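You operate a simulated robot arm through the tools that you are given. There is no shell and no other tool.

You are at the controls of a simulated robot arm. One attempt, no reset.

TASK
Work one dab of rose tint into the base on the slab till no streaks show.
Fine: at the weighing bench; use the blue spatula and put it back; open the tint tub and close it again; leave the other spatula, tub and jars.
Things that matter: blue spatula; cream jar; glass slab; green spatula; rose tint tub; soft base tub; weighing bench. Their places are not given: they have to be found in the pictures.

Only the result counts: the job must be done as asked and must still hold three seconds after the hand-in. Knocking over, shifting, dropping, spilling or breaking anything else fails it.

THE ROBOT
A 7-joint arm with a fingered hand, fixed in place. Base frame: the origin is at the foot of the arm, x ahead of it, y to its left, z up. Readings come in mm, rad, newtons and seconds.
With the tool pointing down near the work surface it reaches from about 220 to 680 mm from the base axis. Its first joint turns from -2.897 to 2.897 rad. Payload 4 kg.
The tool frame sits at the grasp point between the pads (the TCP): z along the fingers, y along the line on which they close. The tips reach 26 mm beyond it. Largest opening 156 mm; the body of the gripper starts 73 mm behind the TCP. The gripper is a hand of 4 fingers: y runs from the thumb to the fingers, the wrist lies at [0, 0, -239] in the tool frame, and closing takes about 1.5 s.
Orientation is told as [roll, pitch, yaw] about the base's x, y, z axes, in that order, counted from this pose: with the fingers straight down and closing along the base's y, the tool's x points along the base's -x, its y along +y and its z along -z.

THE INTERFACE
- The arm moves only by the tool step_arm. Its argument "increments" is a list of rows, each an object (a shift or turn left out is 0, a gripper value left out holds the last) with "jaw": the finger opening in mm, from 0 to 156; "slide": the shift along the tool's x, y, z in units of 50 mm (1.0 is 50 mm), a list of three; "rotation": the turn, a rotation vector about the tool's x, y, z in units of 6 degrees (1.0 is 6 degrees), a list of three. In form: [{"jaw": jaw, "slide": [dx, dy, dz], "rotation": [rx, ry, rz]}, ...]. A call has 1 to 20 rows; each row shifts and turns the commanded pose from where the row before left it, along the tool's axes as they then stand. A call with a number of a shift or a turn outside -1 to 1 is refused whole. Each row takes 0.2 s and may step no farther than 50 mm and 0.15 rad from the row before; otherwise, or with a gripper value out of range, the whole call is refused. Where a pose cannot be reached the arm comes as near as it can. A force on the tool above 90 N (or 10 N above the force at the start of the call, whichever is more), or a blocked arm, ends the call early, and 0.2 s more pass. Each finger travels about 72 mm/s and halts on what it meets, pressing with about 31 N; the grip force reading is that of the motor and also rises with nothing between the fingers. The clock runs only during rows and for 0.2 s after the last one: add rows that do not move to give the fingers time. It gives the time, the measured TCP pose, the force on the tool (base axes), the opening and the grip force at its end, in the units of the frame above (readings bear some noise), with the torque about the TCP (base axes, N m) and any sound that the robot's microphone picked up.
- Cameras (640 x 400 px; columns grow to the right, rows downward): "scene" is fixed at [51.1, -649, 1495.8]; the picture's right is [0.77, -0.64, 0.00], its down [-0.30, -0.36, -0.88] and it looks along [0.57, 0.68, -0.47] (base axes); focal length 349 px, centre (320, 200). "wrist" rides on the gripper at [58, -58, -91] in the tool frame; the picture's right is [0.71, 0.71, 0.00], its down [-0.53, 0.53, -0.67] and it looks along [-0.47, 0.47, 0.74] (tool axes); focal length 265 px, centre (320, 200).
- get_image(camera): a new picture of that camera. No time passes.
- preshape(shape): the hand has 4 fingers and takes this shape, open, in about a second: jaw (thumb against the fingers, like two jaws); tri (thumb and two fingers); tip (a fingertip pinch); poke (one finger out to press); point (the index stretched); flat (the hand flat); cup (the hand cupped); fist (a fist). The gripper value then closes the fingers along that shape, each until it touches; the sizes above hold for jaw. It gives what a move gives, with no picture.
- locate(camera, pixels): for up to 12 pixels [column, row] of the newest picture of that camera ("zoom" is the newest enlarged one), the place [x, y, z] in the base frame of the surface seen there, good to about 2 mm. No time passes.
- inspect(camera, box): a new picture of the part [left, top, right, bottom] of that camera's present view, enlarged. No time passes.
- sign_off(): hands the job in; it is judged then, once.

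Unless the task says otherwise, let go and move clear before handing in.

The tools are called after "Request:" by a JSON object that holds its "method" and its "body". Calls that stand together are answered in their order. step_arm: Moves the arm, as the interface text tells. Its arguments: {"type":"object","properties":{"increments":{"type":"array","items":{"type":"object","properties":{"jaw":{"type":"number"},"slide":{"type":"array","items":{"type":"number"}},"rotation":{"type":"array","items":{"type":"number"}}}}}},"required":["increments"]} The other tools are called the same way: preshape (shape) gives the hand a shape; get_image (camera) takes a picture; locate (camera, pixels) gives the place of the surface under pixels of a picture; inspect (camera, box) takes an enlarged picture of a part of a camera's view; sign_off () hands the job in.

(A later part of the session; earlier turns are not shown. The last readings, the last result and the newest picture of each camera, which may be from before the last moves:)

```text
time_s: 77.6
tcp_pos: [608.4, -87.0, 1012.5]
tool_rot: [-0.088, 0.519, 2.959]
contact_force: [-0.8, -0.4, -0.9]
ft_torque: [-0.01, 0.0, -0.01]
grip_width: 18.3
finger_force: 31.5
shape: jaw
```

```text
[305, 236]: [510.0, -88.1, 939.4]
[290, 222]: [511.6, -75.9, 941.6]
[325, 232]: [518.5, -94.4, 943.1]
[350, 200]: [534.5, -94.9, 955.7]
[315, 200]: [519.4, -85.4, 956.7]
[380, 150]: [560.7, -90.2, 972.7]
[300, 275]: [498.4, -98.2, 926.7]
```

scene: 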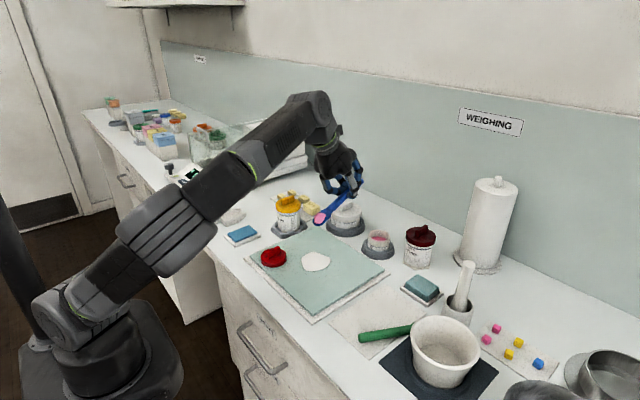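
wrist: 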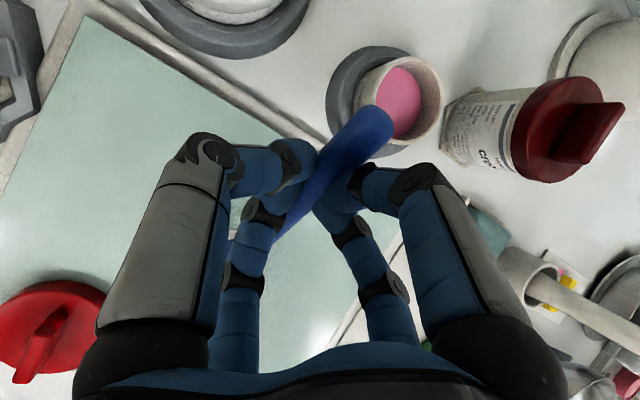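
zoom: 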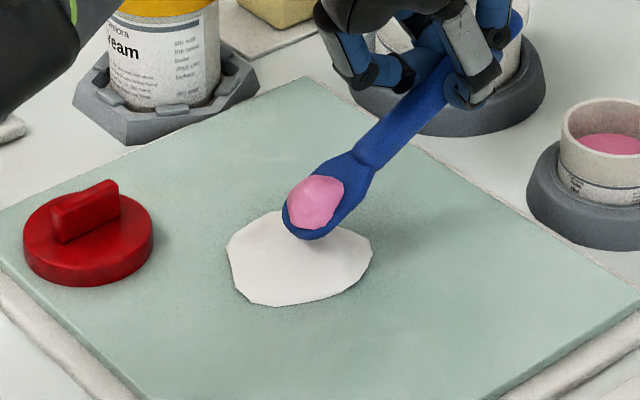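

The tip is at about (507,-83,938). I'll lower 13 mm into the mound in two steps.

Request:
{"method": "step_arm", "body": {"increments": [{"slide": [-0.0643, 0.0098, 0.1126]}, {"slide": [-0.0643, 0.0098, 0.1126]}, {}]}}

Request:
{"method": "inspect", "body": {"camera": "scene", "box": [280, 225, 350, 280]}}

```text
time_s: 78.4
tcp_pos: [609.4, -87.1, 997.4]
tool_rot: [-0.088, 0.519, 2.963]
contact_force: [-0.4, -0.8, -0.3]
ft_torque: [-0.01, -0.04, 0.02]
grip_width: 18.3
finger_force: 31.1
shape: jaw
```

```text
7.27 times, centred on (315, 252) of scene
```

zoom: 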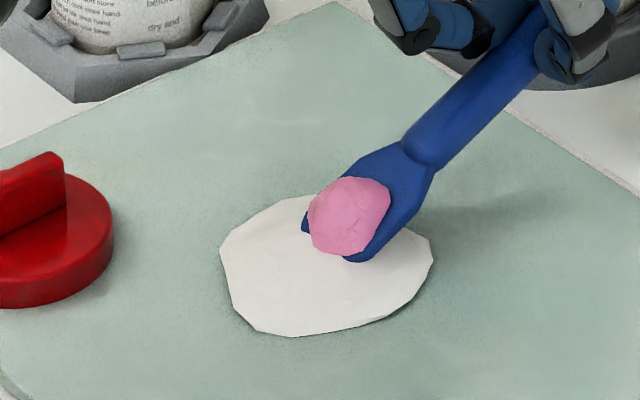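

The tip is entering the base but the dab hasn't transferred yet. I'll lower in 1.5 mm steps to light contact with the slab.

Request:
{"method": "step_arm", "body": {"increments": [{"slide": [-0.0148, 0.0022, 0.026]}, {}]}}

Request:
{"method": "step_arm", "body": {"increments": [{"slide": [-0.0148, 0.0022, 0.026]}, {}]}}

Request:
{"method": "inspect", "body": {"camera": "scene", "box": [280, 225, 350, 280]}}

```text
time_s: 79.0
tcp_pos: [607.3, -87.1, 996.7]
tool_rot: [-0.09, 0.519, 2.959]
contact_force: [-0.7, 0.3, -0.2]
ft_torque: [-0.01, 0.07, -0.01]
grip_width: 18.5
finger_force: 30.5
shape: jaw
```

```text
time_s: 79.6
tcp_pos: [607.5, -87.0, 995.6]
tool_rot: [-0.089, 0.521, 2.959]
contact_force: [-0.1, 0.1, 0.1]
ft_torque: [-0.02, 0.03, -0.01]
grip_width: 18.4
finger_force: 31.1
shape: jaw
```

```text
7.27 times, centred on (315, 252) of scene
```

zoom: 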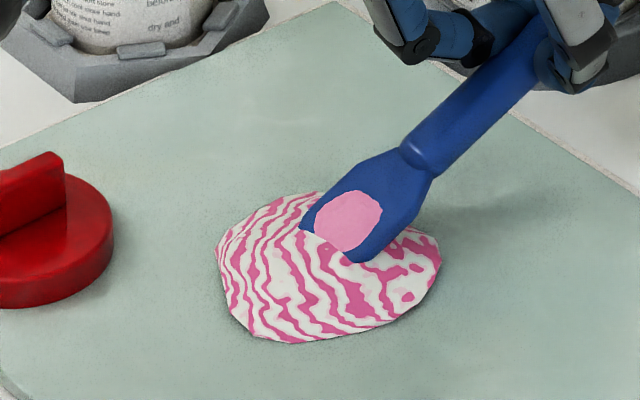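

The dab has transferred and the base now shows pink streaks. I'll work it with circular strokes of 20 mm radius at this height, watching the force.

Request:
{"method": "step_arm", "body": {"increments": [{"slide": [0.3416, -0.0548, 0.2008]}, {"slide": [-0.145, -0.2624, -0.0592]}, {"slide": [-0.2594, -0.078, -0.1416]}, {"slide": [-0.2222, 0.1552, -0.1416]}, {"slide": [-0.0566, 0.2948, -0.0592]}, {"slide": [0.145, 0.2624, 0.0592]}, {"slide": [0.2594, 0.078, 0.1416]}, {"slide": [0.2222, -0.1552, 0.1416]}, {"slide": [0.0566, -0.2948, 0.0592]}]}}

Request:
{"method": "inspect", "body": {"camera": "scene", "box": [280, 225, 350, 280]}}

```text
time_s: 81.6
tcp_pos: [627.5, -88.9, 995.4]
tool_rot: [-0.089, 0.517, 2.959]
contact_force: [0.3, -0.7, -0.6]
ft_torque: [-0.01, 0.06, 0.01]
grip_width: 18.4
finger_force: 30.6
shape: jaw
```

```text
7.27 times, centred on (315, 252) of scene
```

zoom: 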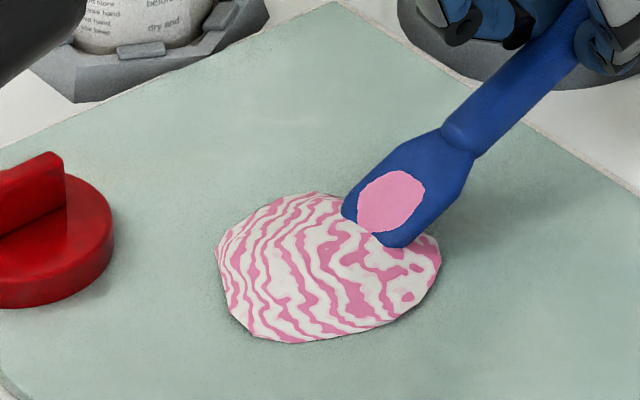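

The streaks are starting to soften. I'll keep circling for two more full turns.

Request:
{"method": "step_arm", "body": {"increments": [{"slide": [-0.145, -0.2624, -0.0592]}, {"slide": [-0.2594, -0.078, -0.1416]}, {"slide": [-0.2222, 0.1552, -0.1416]}, {"slide": [-0.0566, 0.2948, -0.0592]}, {"slide": [0.145, 0.2624, 0.0592]}, {"slide": [0.2594, 0.078, 0.1416]}, {"slide": [0.2222, -0.1552, 0.1416]}, {"slide": [0.0566, -0.2948, 0.0592]}, {"slide": [-0.145, -0.2624, -0.0592]}, {"slide": [-0.2594, -0.078, -0.1416]}, {"slide": [-0.2222, 0.1552, -0.1416]}, {"slide": [-0.0566, 0.2948, -0.0592]}, {"slide": [0.145, 0.2624, 0.0592]}, {"slide": [0.2594, 0.078, 0.1416]}, {"slide": [0.2222, -0.1552, 0.1416]}, {"slide": [0.0566, -0.2948, 0.0592]}]}}

Request:
{"method": "inspect", "body": {"camera": "scene", "box": [280, 225, 350, 280]}}

```text
time_s: 85.0
tcp_pos: [628.9, -87.5, 994.8]
tool_rot: [-0.089, 0.518, 2.959]
contact_force: [-0.1, -0.1, 0.3]
ft_torque: [-0.01, 0.05, 0.01]
grip_width: 18.8
finger_force: 30.9
shape: jaw
```

```text
7.27 times, centred on (315, 252) of scene
```

zoom: 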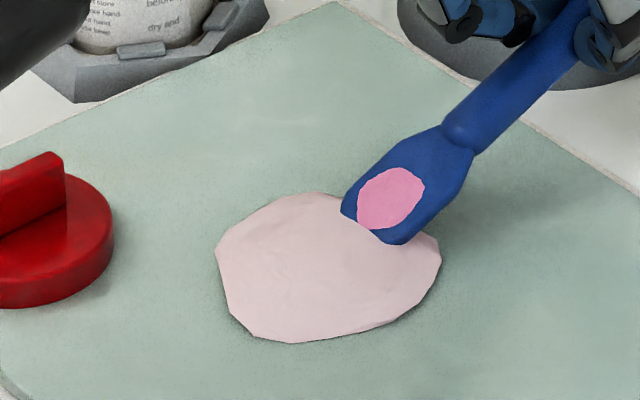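

The base now looks an even pale pink. I'll make one more turn for good measure, lift the blade, and check closely for any remaining streaks.

Request:
{"method": "step_arm", "body": {"increments": [{"slide": [-0.145, -0.2624, -0.0592]}, {"slide": [-0.2594, -0.078, -0.1416]}, {"slide": [-0.2222, 0.1552, -0.1416]}, {"slide": [-0.0566, 0.2948, -0.0592]}, {"slide": [0.145, 0.2624, 0.0592]}, {"slide": [0.2594, 0.078, 0.1416]}, {"slide": [0.2222, -0.1552, 0.1416]}, {"slide": [0.0566, -0.2948, 0.0592]}, {"slide": [0.099, -0.015, -0.173]}, {"slide": [0.297, -0.045, -0.52]}, {"slide": [0.297, -0.045, -0.52]}, {"slide": [0.297, -0.045, -0.52]}, {}]}}

Request:
{"method": "get_image", "body": {"camera": "scene"}}

Request:
{"method": "inspect", "body": {"camera": "scene", "box": [290, 240, 340, 280]}}

Request:
{"method": "inspect", "body": {"camera": "scene", "box": [300, 190, 420, 265]}}

```text
time_s: 87.8
tcp_pos: [629.0, -87.6, 1096.7]
tool_rot: [-0.086, 0.519, 2.961]
contact_force: [-0.7, 0.2, 0.3]
ft_torque: [-0.03, 0.0, -0.01]
grip_width: 18.5
finger_force: 30.9
shape: jaw
```

```text
taken
```

scene: 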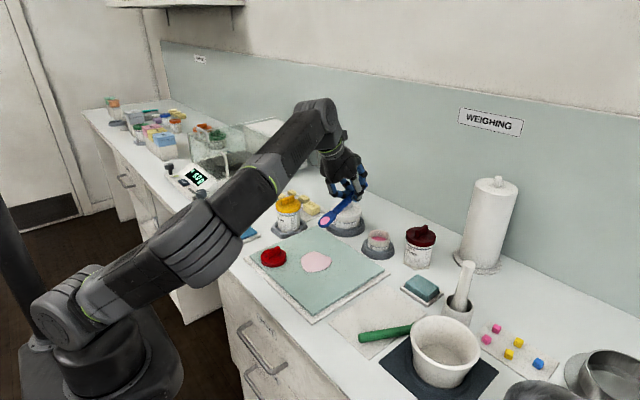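

```text
10.00 times, centred on (315, 260) of scene
```

zoom: 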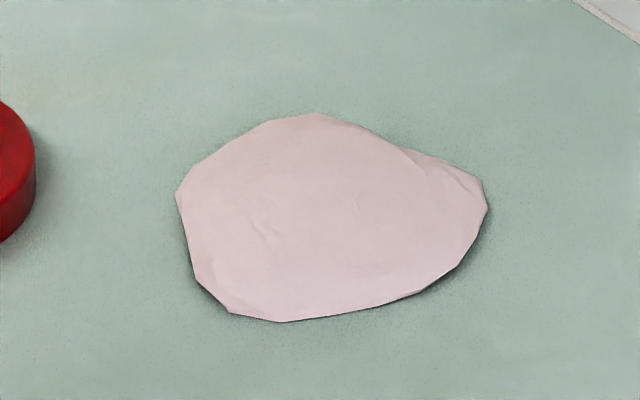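

```text
5.33 times, centred on (360, 228) of scene
```

zoom: 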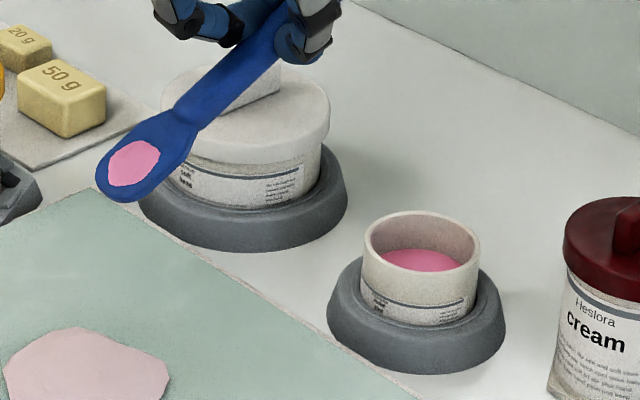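

The base is an even pale pink with no streaks. Next is putting blue back. Before that I'll look closely at how the four fingertips hold the handle, so the release doesn't push it.

Request:
{"method": "inspect", "body": {"camera": "scene", "box": [320, 165, 380, 215]}}

Request:
{"method": "inspect", "body": {"camera": "wrist", "box": [220, 80, 440, 260]}}

```text
8.00 times, centred on (350, 190) of scene
```

zoom: 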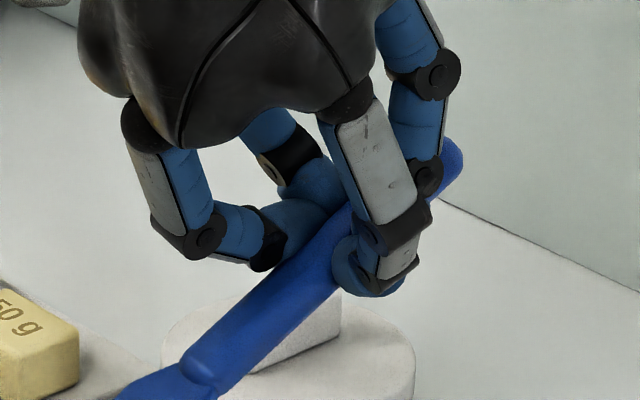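

```text
2.22 times, centred on (330, 170) of wrist
```

zoom: 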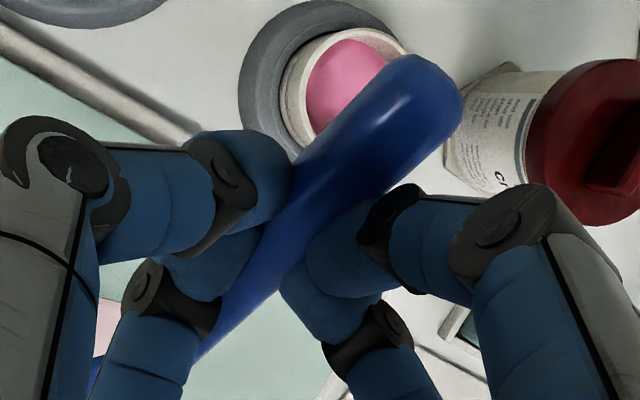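

The handle is wedged firmly with two fingertips on each side. I'll level the hand, carry blue over its rest at a safe height, and turn it back 180° so the blade points away again.

Request:
{"method": "step_arm", "body": {"increments": [{"rotation": [-0.15, -0.985, 0]}, {"rotation": [-0.15, -0.985, 0]}, {"rotation": [-0.15, -0.985, 0]}, {"rotation": [-0.15, -0.985, 0]}, {"rotation": [-0.15, -0.985, 0]}, {"slide": [-0.5324, 0.8124, 0]}, {"slide": [-0.5324, 0.8124, 0]}, {"slide": [-0.5324, 0.8124, 0]}, {"slide": [-0.5324, 0.8124, 0]}, {"slide": [-0.5324, 0.8124, 0]}, {}]}}

Request:
{"method": "step_arm", "body": {"increments": [{"rotation": [0, 0, 1]}, {"rotation": [0, 0, 1]}, {"rotation": [0, 0, 1]}, {"rotation": [0, 0, 1]}, {"rotation": [0, 0, 1]}, {"rotation": [0, 0, 1]}, {"rotation": [0, 0, 1]}, {"rotation": [0, 0, 1]}, {"rotation": [0, 0, 1]}, {"rotation": [0, 0, 1]}, {"rotation": [0, 0, 1]}, {"rotation": [0, 0, 1]}, {"rotation": [0, 0, 1]}, {"rotation": [0, 0, 1]}, {"rotation": [0, 0, 1]}, {"rotation": [0, 0, 1]}, {"rotation": [0, 0, 1]}, {"rotation": [0, 0, 1]}, {"rotation": [0, 0, 1]}, {"rotation": [0, 0, 1]}]}}

Request:
{"method": "step_arm", "body": {"increments": [{"rotation": [0, 0, 1]}, {"rotation": [0, 0, 1]}, {"rotation": [0, 0, 1]}, {"rotation": [0, 0, 1]}, {"rotation": [0, 0, 1]}, {"rotation": [0, 0, 1]}, {"rotation": [0, 0, 1]}, {"rotation": [0, 0, 1]}, {"rotation": [0, 0, 1]}, {"rotation": [0, 0, 1]}, {}]}}

Request:
{"method": "get_image", "body": {"camera": "scene"}}

Request:
{"method": "get_image", "body": {"camera": "wrist"}}

```text
time_s: 90.2
tcp_pos: [464.5, -267.9, 1095.8]
tool_rot: [-0.002, 0.005, 2.982]
contact_force: [-0.6, -0.5, -1.1]
ft_torque: [0.02, -0.02, 0.02]
grip_width: 18.2
finger_force: 31.2
shape: jaw
```

```text
time_s: 94.4
tcp_pos: [465.3, -267.1, 1094.6]
tool_rot: [-0.002, -0.003, 0.889]
contact_force: [0.0, 0.2, -0.6]
ft_torque: [-0.01, 0.01, -0.01]
grip_width: 18.3
finger_force: 30.7
shape: jaw
```

```text
time_s: 96.8
tcp_pos: [463.9, -267.4, 1094.0]
tool_rot: [0.003, -0.001, -0.158]
contact_force: [0.1, -0.6, -0.3]
ft_torque: [-0.02, 0.0, 0.03]
grip_width: 18.3
finger_force: 31.3
shape: jaw
```

```text
taken
```

scene: 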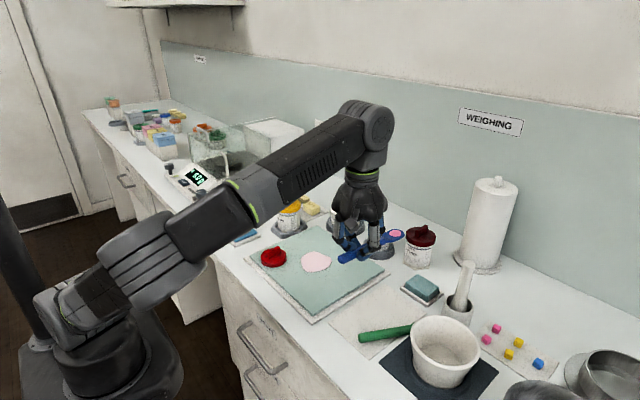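

```text
taken
```

wrist: 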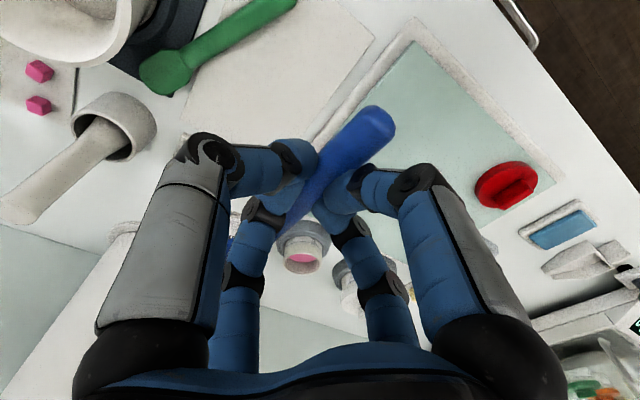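

Blue now points away from the robot above its rest. I'll measure its direction and position in the hand.

Request:
{"method": "inspect", "body": {"camera": "scene", "box": [320, 210, 420, 280]}}

Request:
{"method": "locate", "body": {"camera": "wrist", "pixels": [[380, 115], [365, 130], [350, 148], [330, 172], [305, 205], [290, 225], [285, 150], [335, 195], [265, 205], [345, 228]]}}

```text
5.71 times, centred on (370, 245) of scene
```

zoom: 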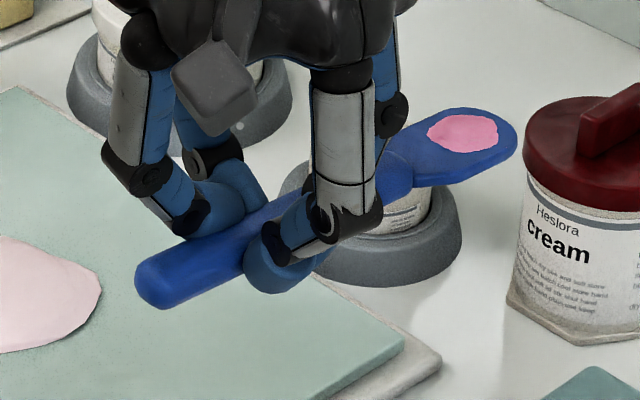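

```text
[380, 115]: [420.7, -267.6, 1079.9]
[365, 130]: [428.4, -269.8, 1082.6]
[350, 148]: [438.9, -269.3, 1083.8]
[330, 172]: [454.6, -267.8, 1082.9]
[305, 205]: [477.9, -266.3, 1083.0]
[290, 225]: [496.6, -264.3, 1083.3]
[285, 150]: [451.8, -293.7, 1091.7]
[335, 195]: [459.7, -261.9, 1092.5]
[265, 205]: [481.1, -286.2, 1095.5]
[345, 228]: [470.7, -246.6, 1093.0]
```

Request:
{"method": "locate", "body": {"camera": "zoom", "pixels": [[142, 280], [170, 265], [220, 240], [385, 185], [400, 165], [440, 140], [510, 140], [425, 150], [460, 175], [440, 118]]}}

```text
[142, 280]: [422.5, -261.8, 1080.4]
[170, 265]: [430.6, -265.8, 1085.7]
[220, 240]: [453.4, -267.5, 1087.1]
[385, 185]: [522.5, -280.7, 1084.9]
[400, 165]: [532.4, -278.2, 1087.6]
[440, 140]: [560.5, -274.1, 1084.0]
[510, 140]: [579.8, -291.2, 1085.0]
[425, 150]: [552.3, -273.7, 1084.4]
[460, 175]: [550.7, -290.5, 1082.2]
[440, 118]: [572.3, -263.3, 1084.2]
```

Request:
{"method": "inspect", "body": {"camera": "scene", "box": [336, 245, 376, 270]}}

Request:
{"method": "locate", "body": {"camera": "zoom", "pixels": [[130, 195], [170, 175], [200, 160], [250, 140], [120, 215], [150, 230], [200, 215], [250, 195], [180, 195], [300, 60]]}}

Request:
{"method": "inspect", "body": {"camera": "scene", "box": [376, 222, 416, 247]}}

```text
16.00 times, centred on (356, 258) of scene
```

zoom: 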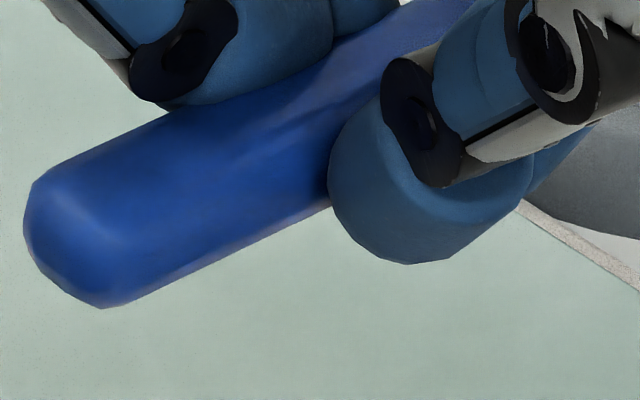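

```text
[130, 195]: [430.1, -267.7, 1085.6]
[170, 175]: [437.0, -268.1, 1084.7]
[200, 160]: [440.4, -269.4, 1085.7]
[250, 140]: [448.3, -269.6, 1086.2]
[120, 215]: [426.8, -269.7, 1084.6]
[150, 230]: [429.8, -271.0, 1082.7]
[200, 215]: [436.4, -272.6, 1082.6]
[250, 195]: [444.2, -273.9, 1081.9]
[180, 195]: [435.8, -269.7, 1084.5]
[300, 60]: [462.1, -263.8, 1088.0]
```

```text
16.00 times, centred on (396, 234) of scene
```

zoom: 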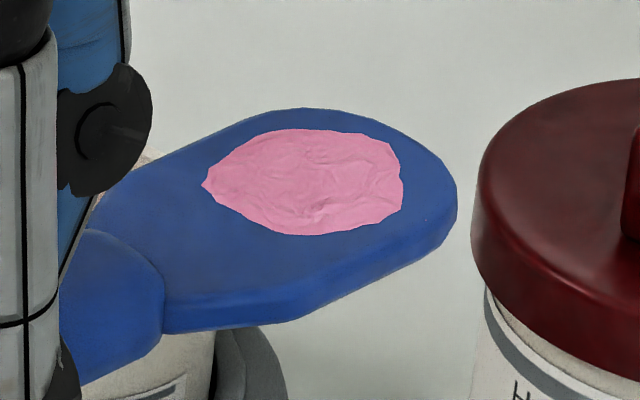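

Request:
{"method": "locate", "body": {"camera": "zoom", "pixels": [[452, 195], [300, 112], [300, 295], [210, 140], [200, 290], [380, 125], [400, 240], [110, 240], [150, 250], [300, 200]]}}

```text
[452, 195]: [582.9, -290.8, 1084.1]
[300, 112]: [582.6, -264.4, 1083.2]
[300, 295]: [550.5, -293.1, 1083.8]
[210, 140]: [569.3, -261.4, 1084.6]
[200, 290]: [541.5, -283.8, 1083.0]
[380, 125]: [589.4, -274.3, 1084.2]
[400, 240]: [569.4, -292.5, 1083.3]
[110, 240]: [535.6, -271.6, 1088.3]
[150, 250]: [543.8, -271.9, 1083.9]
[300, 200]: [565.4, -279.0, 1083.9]
```

Blue points at about -4.9° with its tail near (420,-264). I'll turn the hand +4.9°, shift to y≈-272, and descend to just above the rest.

Request:
{"method": "step_arm", "body": {"increments": [{"rotation": [0, 0, -0.82]}, {"slide": [-0.007, -0.094, 0]}, {"slide": [0, 0, 0.9]}, {"slide": [0, 0, 0.9]}, {"slide": [0, 0, 0.9]}, {}]}}

Request:
{"method": "inspect", "body": {"camera": "scene", "box": [320, 270, 480, 370]}}

Request:
{"method": "get_image", "body": {"camera": "wrist"}}

```text
time_s: 98.2
tcp_pos: [463.9, -276.0, 957.7]
tool_rot: [0.002, -0.001, -0.072]
contact_force: [-0.6, -0.5, -2.1]
ft_torque: [0.03, 0.02, 0.02]
grip_width: 18.2
finger_force: 31.2
shape: jaw
```

```text
4.00 times, centred on (400, 320) of scene
```

zoom: 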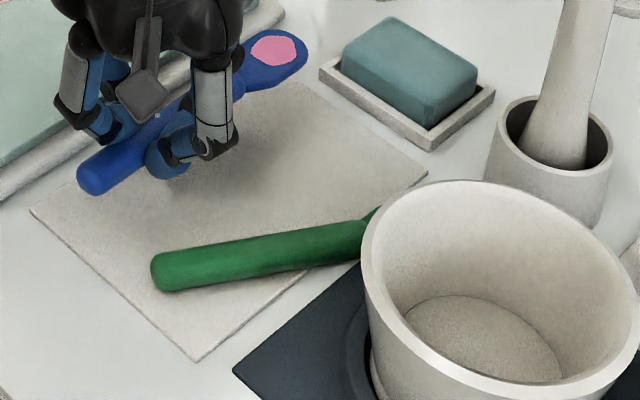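

```text
taken
```

wrist: 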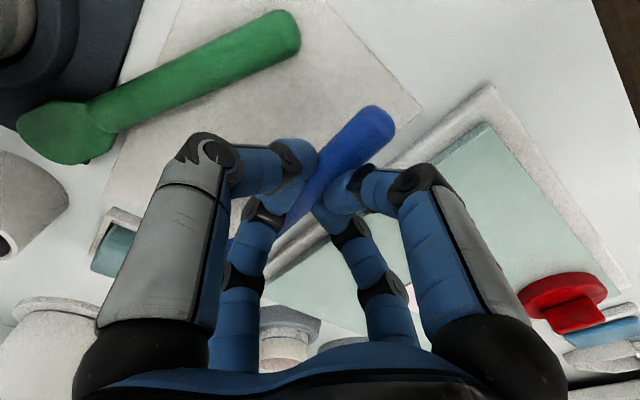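

The reading shows y -276, which is off from the -272 I expected. I'll re-read with a still row before going lower.

Request:
{"method": "step_arm", "body": {"increments": [{}]}}

Request:
{"method": "inspect", "body": {"camera": "scene", "box": [330, 272, 400, 322]}}

```text
time_s: 98.6
tcp_pos: [463.9, -275.1, 958.5]
tool_rot: [0.003, -0.002, -0.071]
contact_force: [-0.2, 0.9, 0.6]
ft_torque: [0.0, 0.0, 0.01]
grip_width: 18.6
finger_force: 30.5
shape: jaw
```

```text
8.00 times, centred on (365, 297) of scene
```

zoom: 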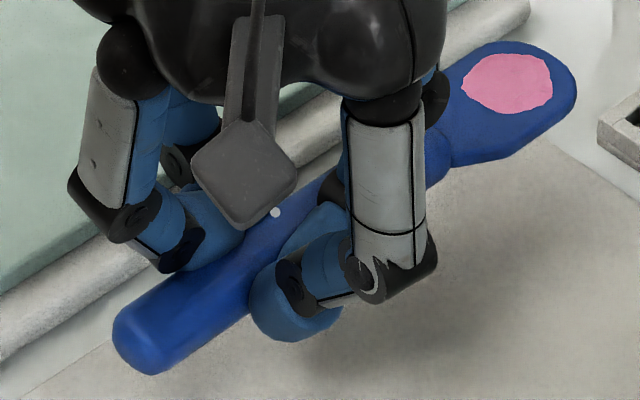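

Request:
{"method": "locate", "body": {"camera": "zoom", "pixels": [[140, 335], [180, 310], [220, 285], [260, 235], [435, 165], [575, 85], [520, 45], [530, 145], [480, 55], [470, 160], [155, 372], [118, 325]]}}

```text
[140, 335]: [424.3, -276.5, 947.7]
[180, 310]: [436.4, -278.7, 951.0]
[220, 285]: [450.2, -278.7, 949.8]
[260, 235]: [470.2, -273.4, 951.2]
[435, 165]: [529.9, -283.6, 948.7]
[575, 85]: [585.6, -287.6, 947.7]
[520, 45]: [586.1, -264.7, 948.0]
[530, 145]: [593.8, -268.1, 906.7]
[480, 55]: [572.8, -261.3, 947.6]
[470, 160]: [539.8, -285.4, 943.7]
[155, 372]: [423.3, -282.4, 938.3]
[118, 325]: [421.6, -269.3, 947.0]
```

The handle axis is at y≈-275 and level. I'll shift +2.5 mm to match its original line and descend to near contact, then in small steps.

Request:
{"method": "step_arm", "body": {"increments": [{"slide": [0.004, 0.05, 0]}, {"slide": [0, 0, 0.2]}, {"slide": [0, 0, 0.2]}, {}]}}

Request:
{"method": "step_arm", "body": {"increments": [{"slide": [0, 0, 0.05]}, {}]}}

Request:
{"method": "step_arm", "body": {"increments": [{"slide": [0, 0, 0.04]}, {}]}}

Request:
{"method": "inspect", "body": {"camera": "scene", "box": [330, 272, 400, 322]}}

```text
time_s: 99.6
tcp_pos: [464.6, -269.6, 940.2]
tool_rot: [0.002, -0.003, -0.072]
contact_force: [-0.8, 0.3, -0.8]
ft_torque: [-0.01, 0.0, 0.01]
grip_width: 18.3
finger_force: 31.7
shape: jaw
```

```text
time_s: 100.2
tcp_pos: [464.2, -269.7, 936.4]
tool_rot: [0.001, -0.005, -0.071]
contact_force: [-0.2, -0.4, 0.2]
ft_torque: [-0.02, 0.02, -0.05]
grip_width: 18.3
finger_force: 30.0
shape: jaw
```

```text
time_s: 100.8
tcp_pos: [465.9, -269.4, 933.9]
tool_rot: [0.002, -0.003, -0.072]
contact_force: [-0.5, 0.5, -0.6]
ft_torque: [0.0, -0.01, 0.02]
grip_width: 18.5
finger_force: 30.2
shape: jaw
```

```text
8.00 times, centred on (365, 297) of scene
```

zoom: 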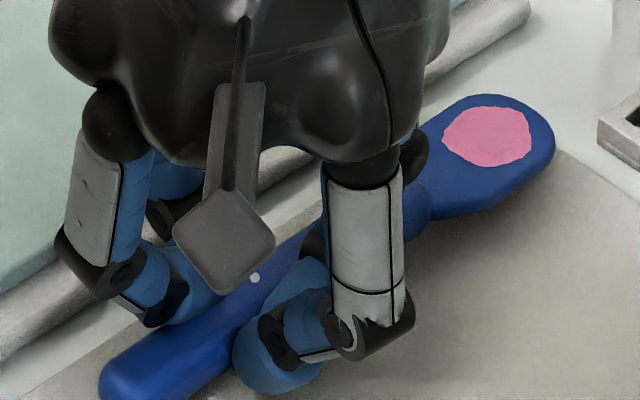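

Request:
{"method": "locate", "body": {"camera": "zoom", "pixels": [[130, 385], [180, 355], [210, 330], [430, 200], [555, 145], [500, 97], [460, 105], [480, 200], [440, 215], [270, 255]]}}

Request:
{"method": "inspect", "body": {"camera": "scene", "box": [320, 270, 480, 370]}}

Request:
{"method": "step_arm", "body": {"increments": [{}]}}

```text
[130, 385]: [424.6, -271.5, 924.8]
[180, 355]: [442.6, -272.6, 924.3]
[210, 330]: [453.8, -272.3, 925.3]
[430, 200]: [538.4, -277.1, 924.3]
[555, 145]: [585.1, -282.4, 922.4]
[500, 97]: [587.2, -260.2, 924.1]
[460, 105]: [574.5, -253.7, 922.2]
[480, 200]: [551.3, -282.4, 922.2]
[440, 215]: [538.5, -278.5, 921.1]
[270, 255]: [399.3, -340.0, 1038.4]
```

```text
4.00 times, centred on (400, 320) of scene
```

zoom: 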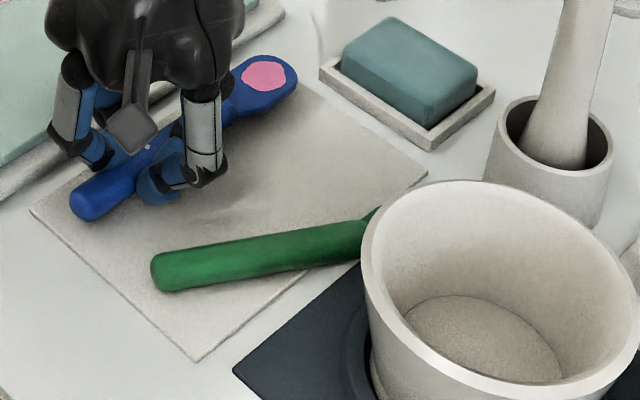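

```text
time_s: 101.2
tcp_pos: [463.8, -270.9, 934.0]
tool_rot: [0.001, -0.003, -0.072]
contact_force: [0.1, 0.0, -0.4]
ft_torque: [0.01, 0.05, -0.02]
grip_width: 18.3
finger_force: 30.7
shape: jaw
```

Compared with the first picture, blue is about 4 mm off in y and 5 mm above the mat. I'll shift it and lower a little until the fingertips nearly touch.

Request:
{"method": "step_arm", "body": {"increments": [{"slide": [-0.006, -0.08, 0]}, {"slide": [0, 0, 0.03]}, {}]}}

Request:
{"method": "step_arm", "body": {"increments": [{"slide": [0, 0, 0.03]}, {}]}}

Request:
{"method": "inspect", "body": {"camera": "scene", "box": [320, 270, 480, 370]}}

```text
time_s: 102.0
tcp_pos: [464.9, -274.5, 932.7]
tool_rot: [0.002, -0.004, -0.072]
contact_force: [-0.3, 0.5, -1.1]
ft_torque: [0.02, 0.0, -0.01]
grip_width: 18.2
finger_force: 30.7
shape: jaw
```

```text
time_s: 102.6
tcp_pos: [463.8, -272.7, 931.3]
tool_rot: [0.002, -0.004, -0.071]
contact_force: [0.1, -0.3, 0.3]
ft_torque: [0.01, 0.03, 0.01]
grip_width: 18.3
finger_force: 30.7
shape: jaw
```

```text
4.00 times, centred on (400, 320) of scene
```

zoom: 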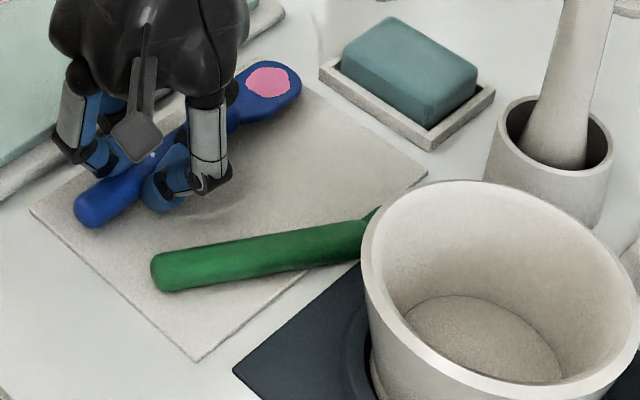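

The picture nearly matches the original (tail at (73,210), tip at (302,82)). I'll lower in small steps until there is contact.

Request:
{"method": "step_arm", "body": {"increments": [{"slide": [0, 0, 0.03]}, {}]}}

Request:
{"method": "step_arm", "body": {"increments": [{"slide": [0, 0, 0.03]}, {}]}}

```text
time_s: 103.2
tcp_pos: [464.6, -273.5, 930.4]
tool_rot: [0.0, -0.002, -0.071]
contact_force: [0.3, 0.2, 1.0]
ft_torque: [0.0, 0.03, 0.01]
grip_width: 18.3
finger_force: 31.0
shape: jaw
```

```text
time_s: 103.8
tcp_pos: [465.2, -274.2, 929.1]
tool_rot: [0.0, -0.004, -0.073]
contact_force: [-1.6, 0.1, 12.8]
ft_torque: [0.06, 0.02, 0.0]
grip_width: 18.5
finger_force: 31.2
shape: jaw
```

Contact is 13 N at z 929. I'll ease up 1 mm and open slowly to 30 mm, watching how the spatula settles.

Request:
{"method": "step_arm", "body": {"increments": [{"slide": [0, 0, -0.02]}, {"jaw": 24}, {"jaw": 30}, {}, {}]}}

Request:
{"method": "inspect", "body": {"camera": "scene", "box": [320, 270, 480, 370]}}

Request:
{"method": "get_image", "body": {"camera": "wrist"}}

```text
time_s: 105.0
tcp_pos: [464.7, -274.0, 928.9]
tool_rot: [0.002, -0.003, -0.073]
contact_force: [1.2, -0.6, 7.6]
ft_torque: [-0.08, -0.01, -0.18]
grip_width: 29.9
finger_force: 0.0
shape: jaw
```

```text
4.00 times, centred on (400, 320) of scene
```

zoom: 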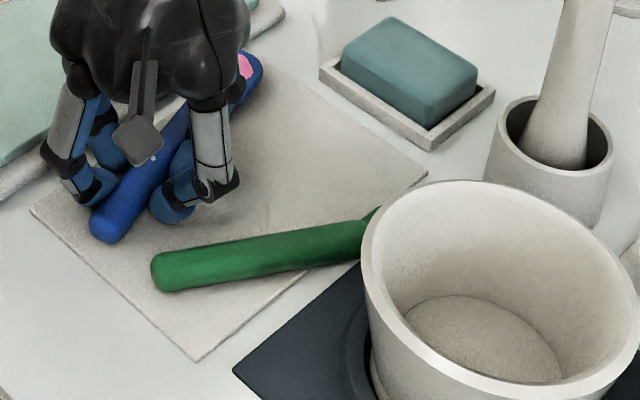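

```text
taken
```

wrist: 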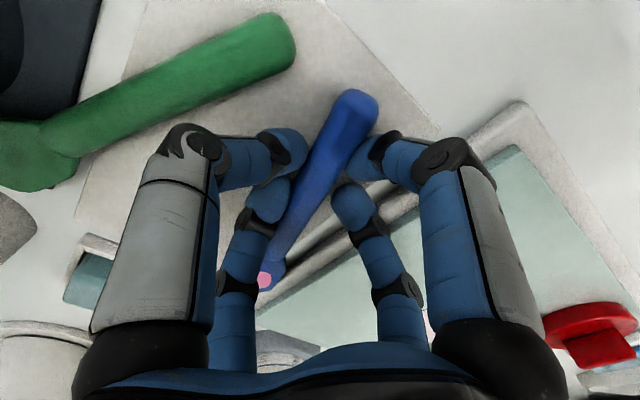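

Opening turned the handle by about 17°, as I suspected it might. The grip is loose now, so I'll rise straight up before it pushes any further, and then square blue up with the tip pinch.

Request:
{"method": "step_arm", "body": {"increments": [{"slide": [0, 0, -0.1]}, {"slide": [0, 0, -0.2]}, {"slide": [0, 0, -0.5]}, {"slide": [0, 0, -0.9]}, {"slide": [0, 0, -0.9]}, {}]}}

Request:
{"method": "get_image", "body": {"camera": "wrist"}}

Request:
{"method": "inspect", "body": {"camera": "scene", "box": [320, 270, 480, 370]}}

```text
time_s: 106.4
tcp_pos: [463.7, -273.6, 1058.7]
tool_rot: [0.002, -0.003, -0.069]
contact_force: [0.1, 0.6, -0.4]
ft_torque: [-0.02, 0.03, 0.01]
grip_width: 30.0
finger_force: 0.1
shape: jaw
```

```text
taken
```

wrist: 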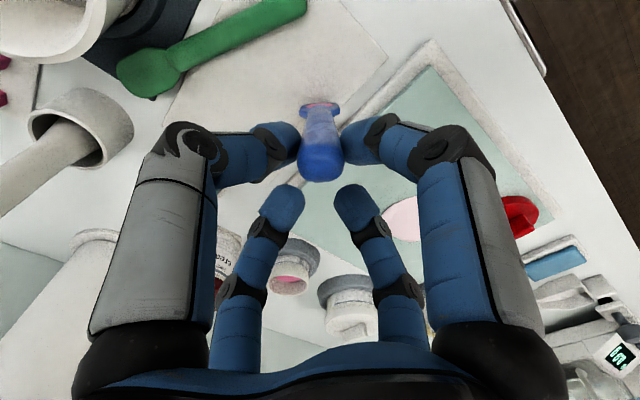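

```text
4.00 times, centred on (400, 320) of scene
```

zoom: 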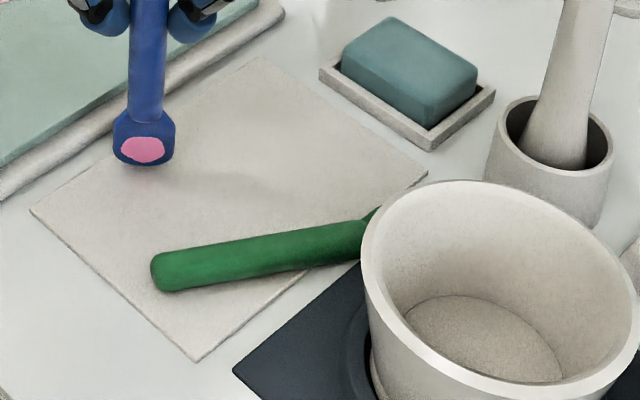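

Blue came up with the hand: it is wedged between two adjacent fingers and hangs with the blade down at zoom (145,100). I need to know exactly how it hangs before I move anything.

Request:
{"method": "locate", "body": {"camera": "zoom", "pixels": [[145, 162], [142, 150], [118, 140], [172, 140], [145, 115], [145, 60], [145, 20]]}}

Request:
{"method": "get_image", "body": {"camera": "scene"}}

Request:
{"method": "inspect", "body": {"camera": "scene", "box": [310, 210, 410, 320]}}

Request:
{"method": "inspect", "body": {"camera": "wrist", "box": [240, 70, 400, 230]}}

```text
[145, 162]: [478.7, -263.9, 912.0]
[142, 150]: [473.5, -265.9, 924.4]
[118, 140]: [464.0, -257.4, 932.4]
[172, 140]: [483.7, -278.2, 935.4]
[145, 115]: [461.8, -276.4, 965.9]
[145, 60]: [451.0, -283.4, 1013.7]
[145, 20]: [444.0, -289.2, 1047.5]
```

```text
taken
```

scene: 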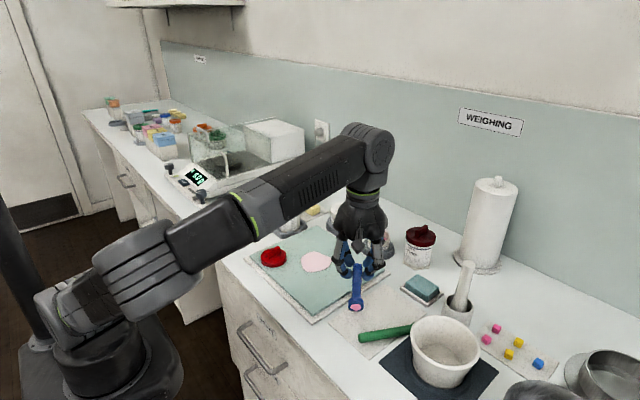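

```text
3.64 times, centred on (360, 265) of scene
```

zoom: 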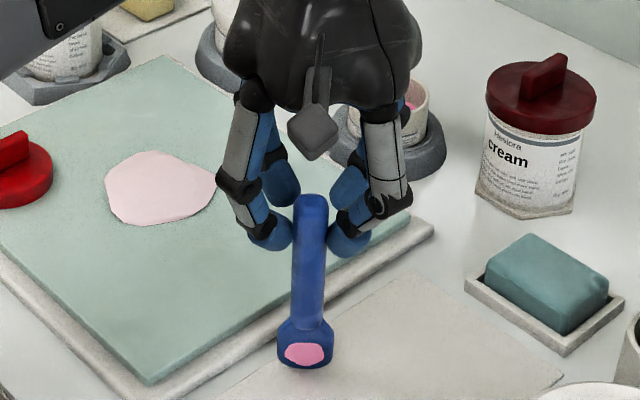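

```text
2.50 times, centred on (320, 150) of wrist
```

zoom: 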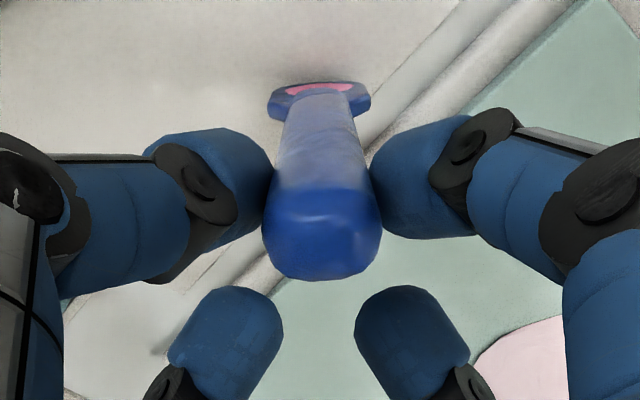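

The blade tip is just above the mat and the tail leans between the two near fingers, about 141 mm from the tip. It pivots freely about the line between those two fingertips. So I can turn the hand to -45°, set the tip on the mat and lower the hand in an arc to lay it down along x. First I'll raise slowly by 20 mm and check that it holds.

Request:
{"method": "step_arm", "body": {"increments": [{"slide": [0, 0, -0.1]}, {"slide": [0, 0, -0.1]}, {"slide": [0, 0, -0.1]}, {"slide": [0, 0, -0.1]}, {}]}}

Request:
{"method": "inspect", "body": {"camera": "scene", "box": [310, 210, 410, 320]}}

```text
time_s: 107.6
tcp_pos: [465.1, -274.1, 1079.8]
tool_rot: [0.002, -0.004, -0.072]
contact_force: [0.4, -0.4, -0.7]
ft_torque: [-0.02, -0.02, -0.02]
grip_width: 30.1
finger_force: 0.0
shape: jaw
```

```text
3.64 times, centred on (360, 265) of scene
```

zoom: 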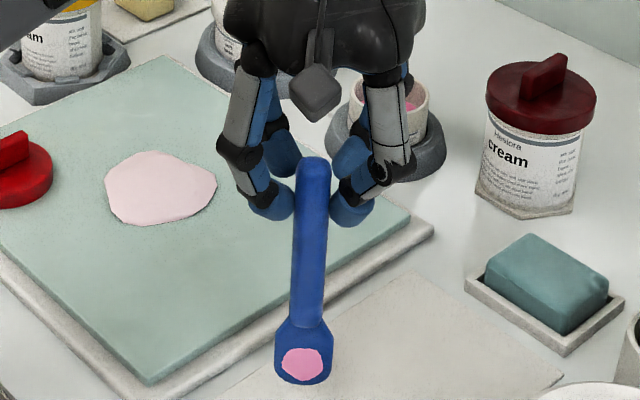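

Request:
{"method": "locate", "body": {"camera": "zoom", "pixels": [[302, 382], [302, 365], [280, 355], [328, 350], [305, 325], [310, 250], [312, 170], [312, 160], [270, 205], [350, 215]]}}

Request:
{"method": "get_image", "body": {"camera": "wrist"}}

```text
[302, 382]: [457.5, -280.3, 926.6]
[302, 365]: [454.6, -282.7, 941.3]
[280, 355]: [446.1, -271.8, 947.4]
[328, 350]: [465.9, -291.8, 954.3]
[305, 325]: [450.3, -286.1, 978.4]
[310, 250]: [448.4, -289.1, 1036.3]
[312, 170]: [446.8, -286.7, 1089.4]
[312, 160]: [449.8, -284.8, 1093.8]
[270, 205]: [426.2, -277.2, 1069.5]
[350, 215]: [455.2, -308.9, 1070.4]
```

```text
taken
```

wrist: 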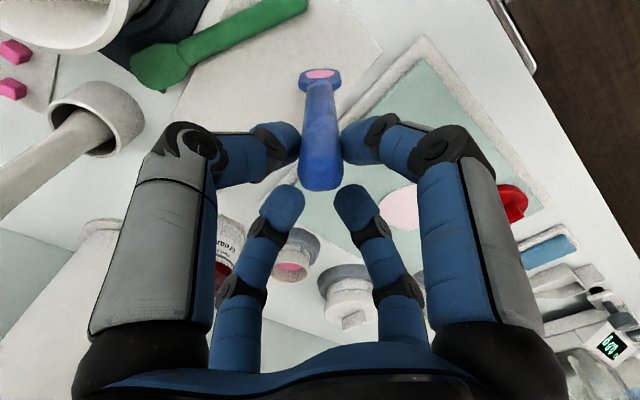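

It now hangs almost vertically from the two near fingers, with the tip 20 mm above the mat and the stained face towards the robot side. I'll turn the hand slowly to -45° so that the laying-down plane runs along x.

Request:
{"method": "step_arm", "body": {"increments": [{"rotation": [0, 0, 0.4]}, {"rotation": [0, 0, 0.4]}, {"rotation": [0, 0, 0.4]}, {"rotation": [0, 0, 0.4]}, {"rotation": [0, 0, 0.4]}, {"rotation": [0, 0, 0.4]}, {"rotation": [0, 0, 0.4]}, {"rotation": [0, 0, 0.4]}, {"rotation": [0, 0, 0.4]}, {"rotation": [0, 0, 0.4]}, {"rotation": [0, 0, 0.4]}, {"rotation": [0, 0, 0.4]}, {"rotation": [0, 0, 0.4]}, {"rotation": [0, 0, 0.4]}, {"rotation": [0, 0, 0.4]}, {"rotation": [0, 0, 0.4]}, {"rotation": [0, 0, 0.4]}, {}]}}

Request:
{"method": "get_image", "body": {"camera": "wrist"}}

Request:
{"method": "inspect", "body": {"camera": "scene", "box": [310, 210, 410, 320]}}

```text
time_s: 111.4
tcp_pos: [464.6, -274.3, 1079.6]
tool_rot: [0.003, -0.002, -0.783]
contact_force: [-0.1, 0.0, -0.8]
ft_torque: [0.01, 0.0, -0.03]
grip_width: 29.8
finger_force: 0.0
shape: jaw
```

```text
taken
```

wrist: 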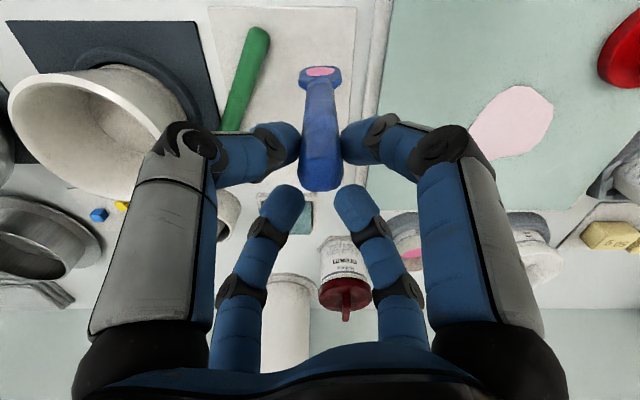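

```text
3.64 times, centred on (360, 265) of scene
```

zoom: 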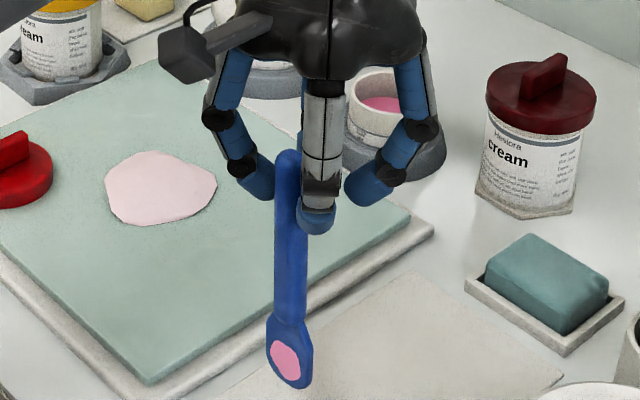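

Blue turned with the hand and still hangs securely. I'll measure its tip and tail again.

Request:
{"method": "locate", "body": {"camera": "zoom", "pixels": [[295, 385], [270, 355], [310, 350], [287, 357], [292, 315], [290, 250], [288, 160], [285, 152], [310, 225], [260, 190]]}}

Request:
{"method": "locate", "body": {"camera": "wrist", "pixels": [[320, 72], [303, 78], [338, 78], [320, 95], [320, 130], [320, 180], [290, 140], [352, 140]]}}

```text
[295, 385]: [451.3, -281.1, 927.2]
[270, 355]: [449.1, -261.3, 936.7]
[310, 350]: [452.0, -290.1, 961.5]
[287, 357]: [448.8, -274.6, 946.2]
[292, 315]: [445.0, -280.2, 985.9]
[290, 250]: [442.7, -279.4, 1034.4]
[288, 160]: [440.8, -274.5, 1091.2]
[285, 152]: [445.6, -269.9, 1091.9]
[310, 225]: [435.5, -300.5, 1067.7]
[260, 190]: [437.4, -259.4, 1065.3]
```

```text
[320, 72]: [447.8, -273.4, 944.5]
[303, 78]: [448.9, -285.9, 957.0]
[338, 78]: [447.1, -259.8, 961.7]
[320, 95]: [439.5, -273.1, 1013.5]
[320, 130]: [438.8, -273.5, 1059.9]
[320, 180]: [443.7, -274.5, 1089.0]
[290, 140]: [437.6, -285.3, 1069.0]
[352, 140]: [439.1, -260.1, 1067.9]
```

The spatula axis is at y≈-273.5, with the tip near (453,-274,924) and the pinch point 144 mm above it. I'll move slowly forward so the tip hangs over its original tip position at x≈588.

Request:
{"method": "step_arm", "body": {"increments": [{"slide": [-0.1, 0.1, 0]}, {"slide": [-0.2, 0.2, 0]}, {"slide": [-0.2, 0.2, 0]}, {"slide": [-0.2, 0.2, 0]}, {"slide": [-0.2, 0.2, 0]}, {"slide": [-0.2, 0.2, 0]}, {"slide": [-0.2, 0.2, 0]}, {"slide": [-0.2, 0.2, 0]}, {"slide": [-0.2, 0.2, 0]}, {"slide": [-0.1, 0.1, 0]}, {}, {}]}}

Request:
{"method": "inspect", "body": {"camera": "scene", "box": [330, 200, 450, 330]}}

Request:
{"method": "get_image", "body": {"camera": "wrist"}}

```text
time_s: 114.0
tcp_pos: [584.7, -264.6, 1080.9]
tool_rot: [0.003, -0.001, -0.783]
contact_force: [-0.3, 0.5, 0.3]
ft_torque: [0.0, -0.01, -0.02]
grip_width: 30.1
finger_force: 0.0
shape: jaw
out of reach, approached as far as the arm can: row 9, 10
```

```text
3.08 times, centred on (390, 265) of scene
```

zoom: 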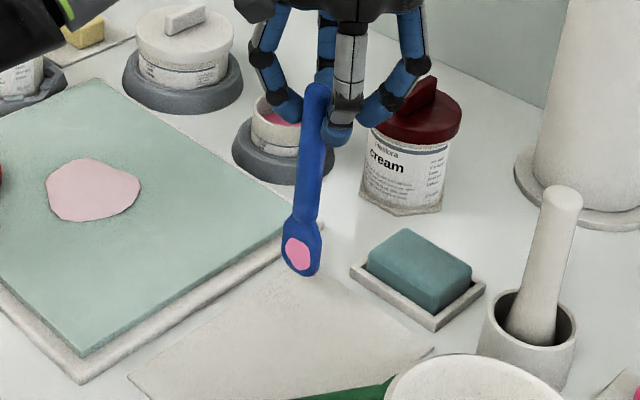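

```text
taken
```

wrist: 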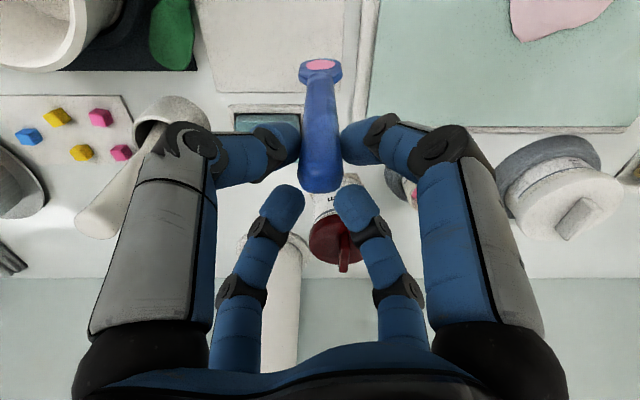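

The reach limit stopped the hand at (585,-265), so I'll use a tip pivot slightly nearer, at x≈565, and let the tip slide forward in the last part. I'll correct y and lower until the tip just meets the mat.

Request:
{"method": "step_arm", "body": {"increments": [{"slide": [0, -0.123, 0]}, {"slide": [0, -0.123, 0]}, {"slide": [0.035, -0.035, 0.15]}, {"slide": [0.035, -0.035, 0.15]}, {}]}}

Request:
{"method": "inspect", "body": {"camera": "scene", "box": [330, 220, 430, 320]}}

```text
time_s: 115.2
tcp_pos: [570.8, -273.0, 1064.8]
tool_rot: [0.004, -0.003, -0.784]
contact_force: [-0.5, -0.9, -0.9]
ft_torque: [0.02, -0.04, 0.0]
grip_width: 30.0
finger_force: 0.0
shape: jaw
```

```text
4.00 times, centred on (380, 270) of scene
```

zoom: 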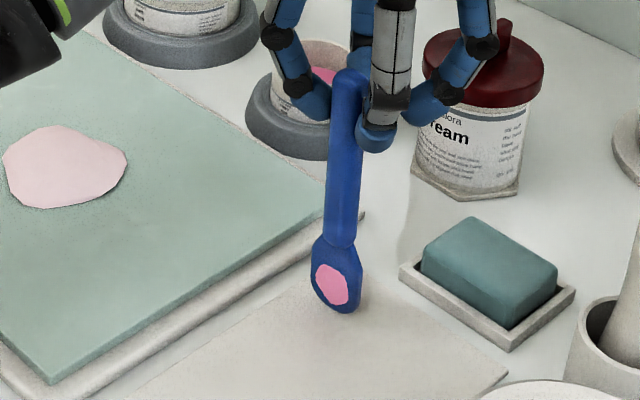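

The tip is about at the mat, clear of the slab tray and soap dish. I'll start the arc, moving back and down together.

Request:
{"method": "step_arm", "body": {"increments": [{"slide": [0.1, -0.1, 0.06]}, {"slide": [0.175, -0.175, 0.06]}, {"slide": [0.175, -0.175, 0.06]}, {"slide": [0.167, -0.167, 0.086]}, {"slide": [0.167, -0.167, 0.086]}, {}]}}

Request:
{"method": "inspect", "body": {"camera": "scene", "box": [330, 220, 430, 320]}}

```text
time_s: 116.6
tcp_pos: [514.5, -273.3, 1047.4]
tool_rot: [0.004, -0.003, -0.783]
contact_force: [-0.5, 0.7, 0.6]
ft_torque: [0.01, -0.02, 0.02]
grip_width: 30.3
finger_force: 0.0
shape: jaw
```

```text
4.00 times, centred on (380, 270) of scene
```

zoom: 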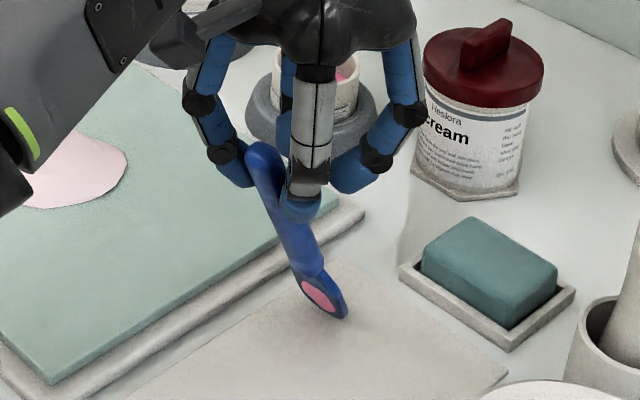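

The lean is working: the tip stays forward while the tail comes back. I'll continue the arc.

Request:
{"method": "step_arm", "body": {"increments": [{"slide": [0.19, -0.19, 0.216]}, {"slide": [0.136, -0.136, 0.162]}, {"slide": [0.136, -0.136, 0.162]}, {"slide": [0.125, -0.125, 0.213]}, {"slide": [0.125, -0.125, 0.213]}, {}]}}

Request:
{"method": "inspect", "body": {"camera": "scene", "box": [320, 230, 430, 330]}}

Request:
{"method": "get_image", "body": {"camera": "wrist"}}

```text
time_s: 118.0
tcp_pos: [465.3, -274.2, 998.9]
tool_rot: [0.003, -0.003, -0.784]
contact_force: [0.1, -0.7, 0.0]
ft_torque: [0.0, -0.05, -0.03]
grip_width: 29.9
finger_force: 0.1
shape: jaw
```

```text
4.00 times, centred on (375, 280) of scene
```

zoom: 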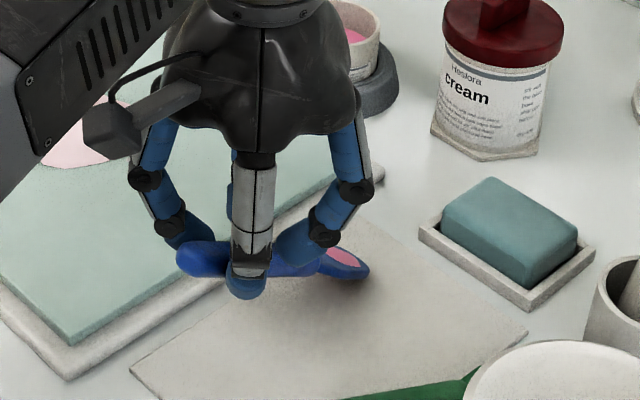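

```text
taken
```

wrist: 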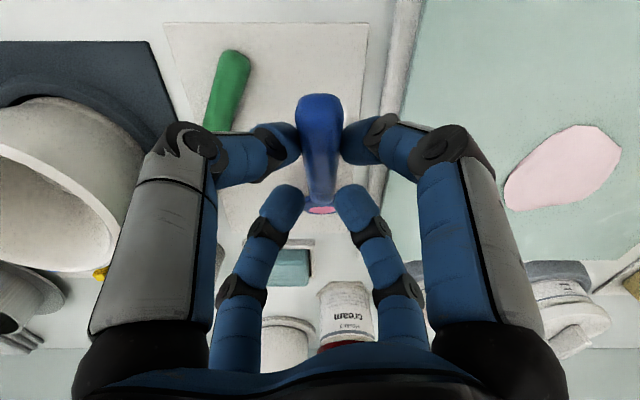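

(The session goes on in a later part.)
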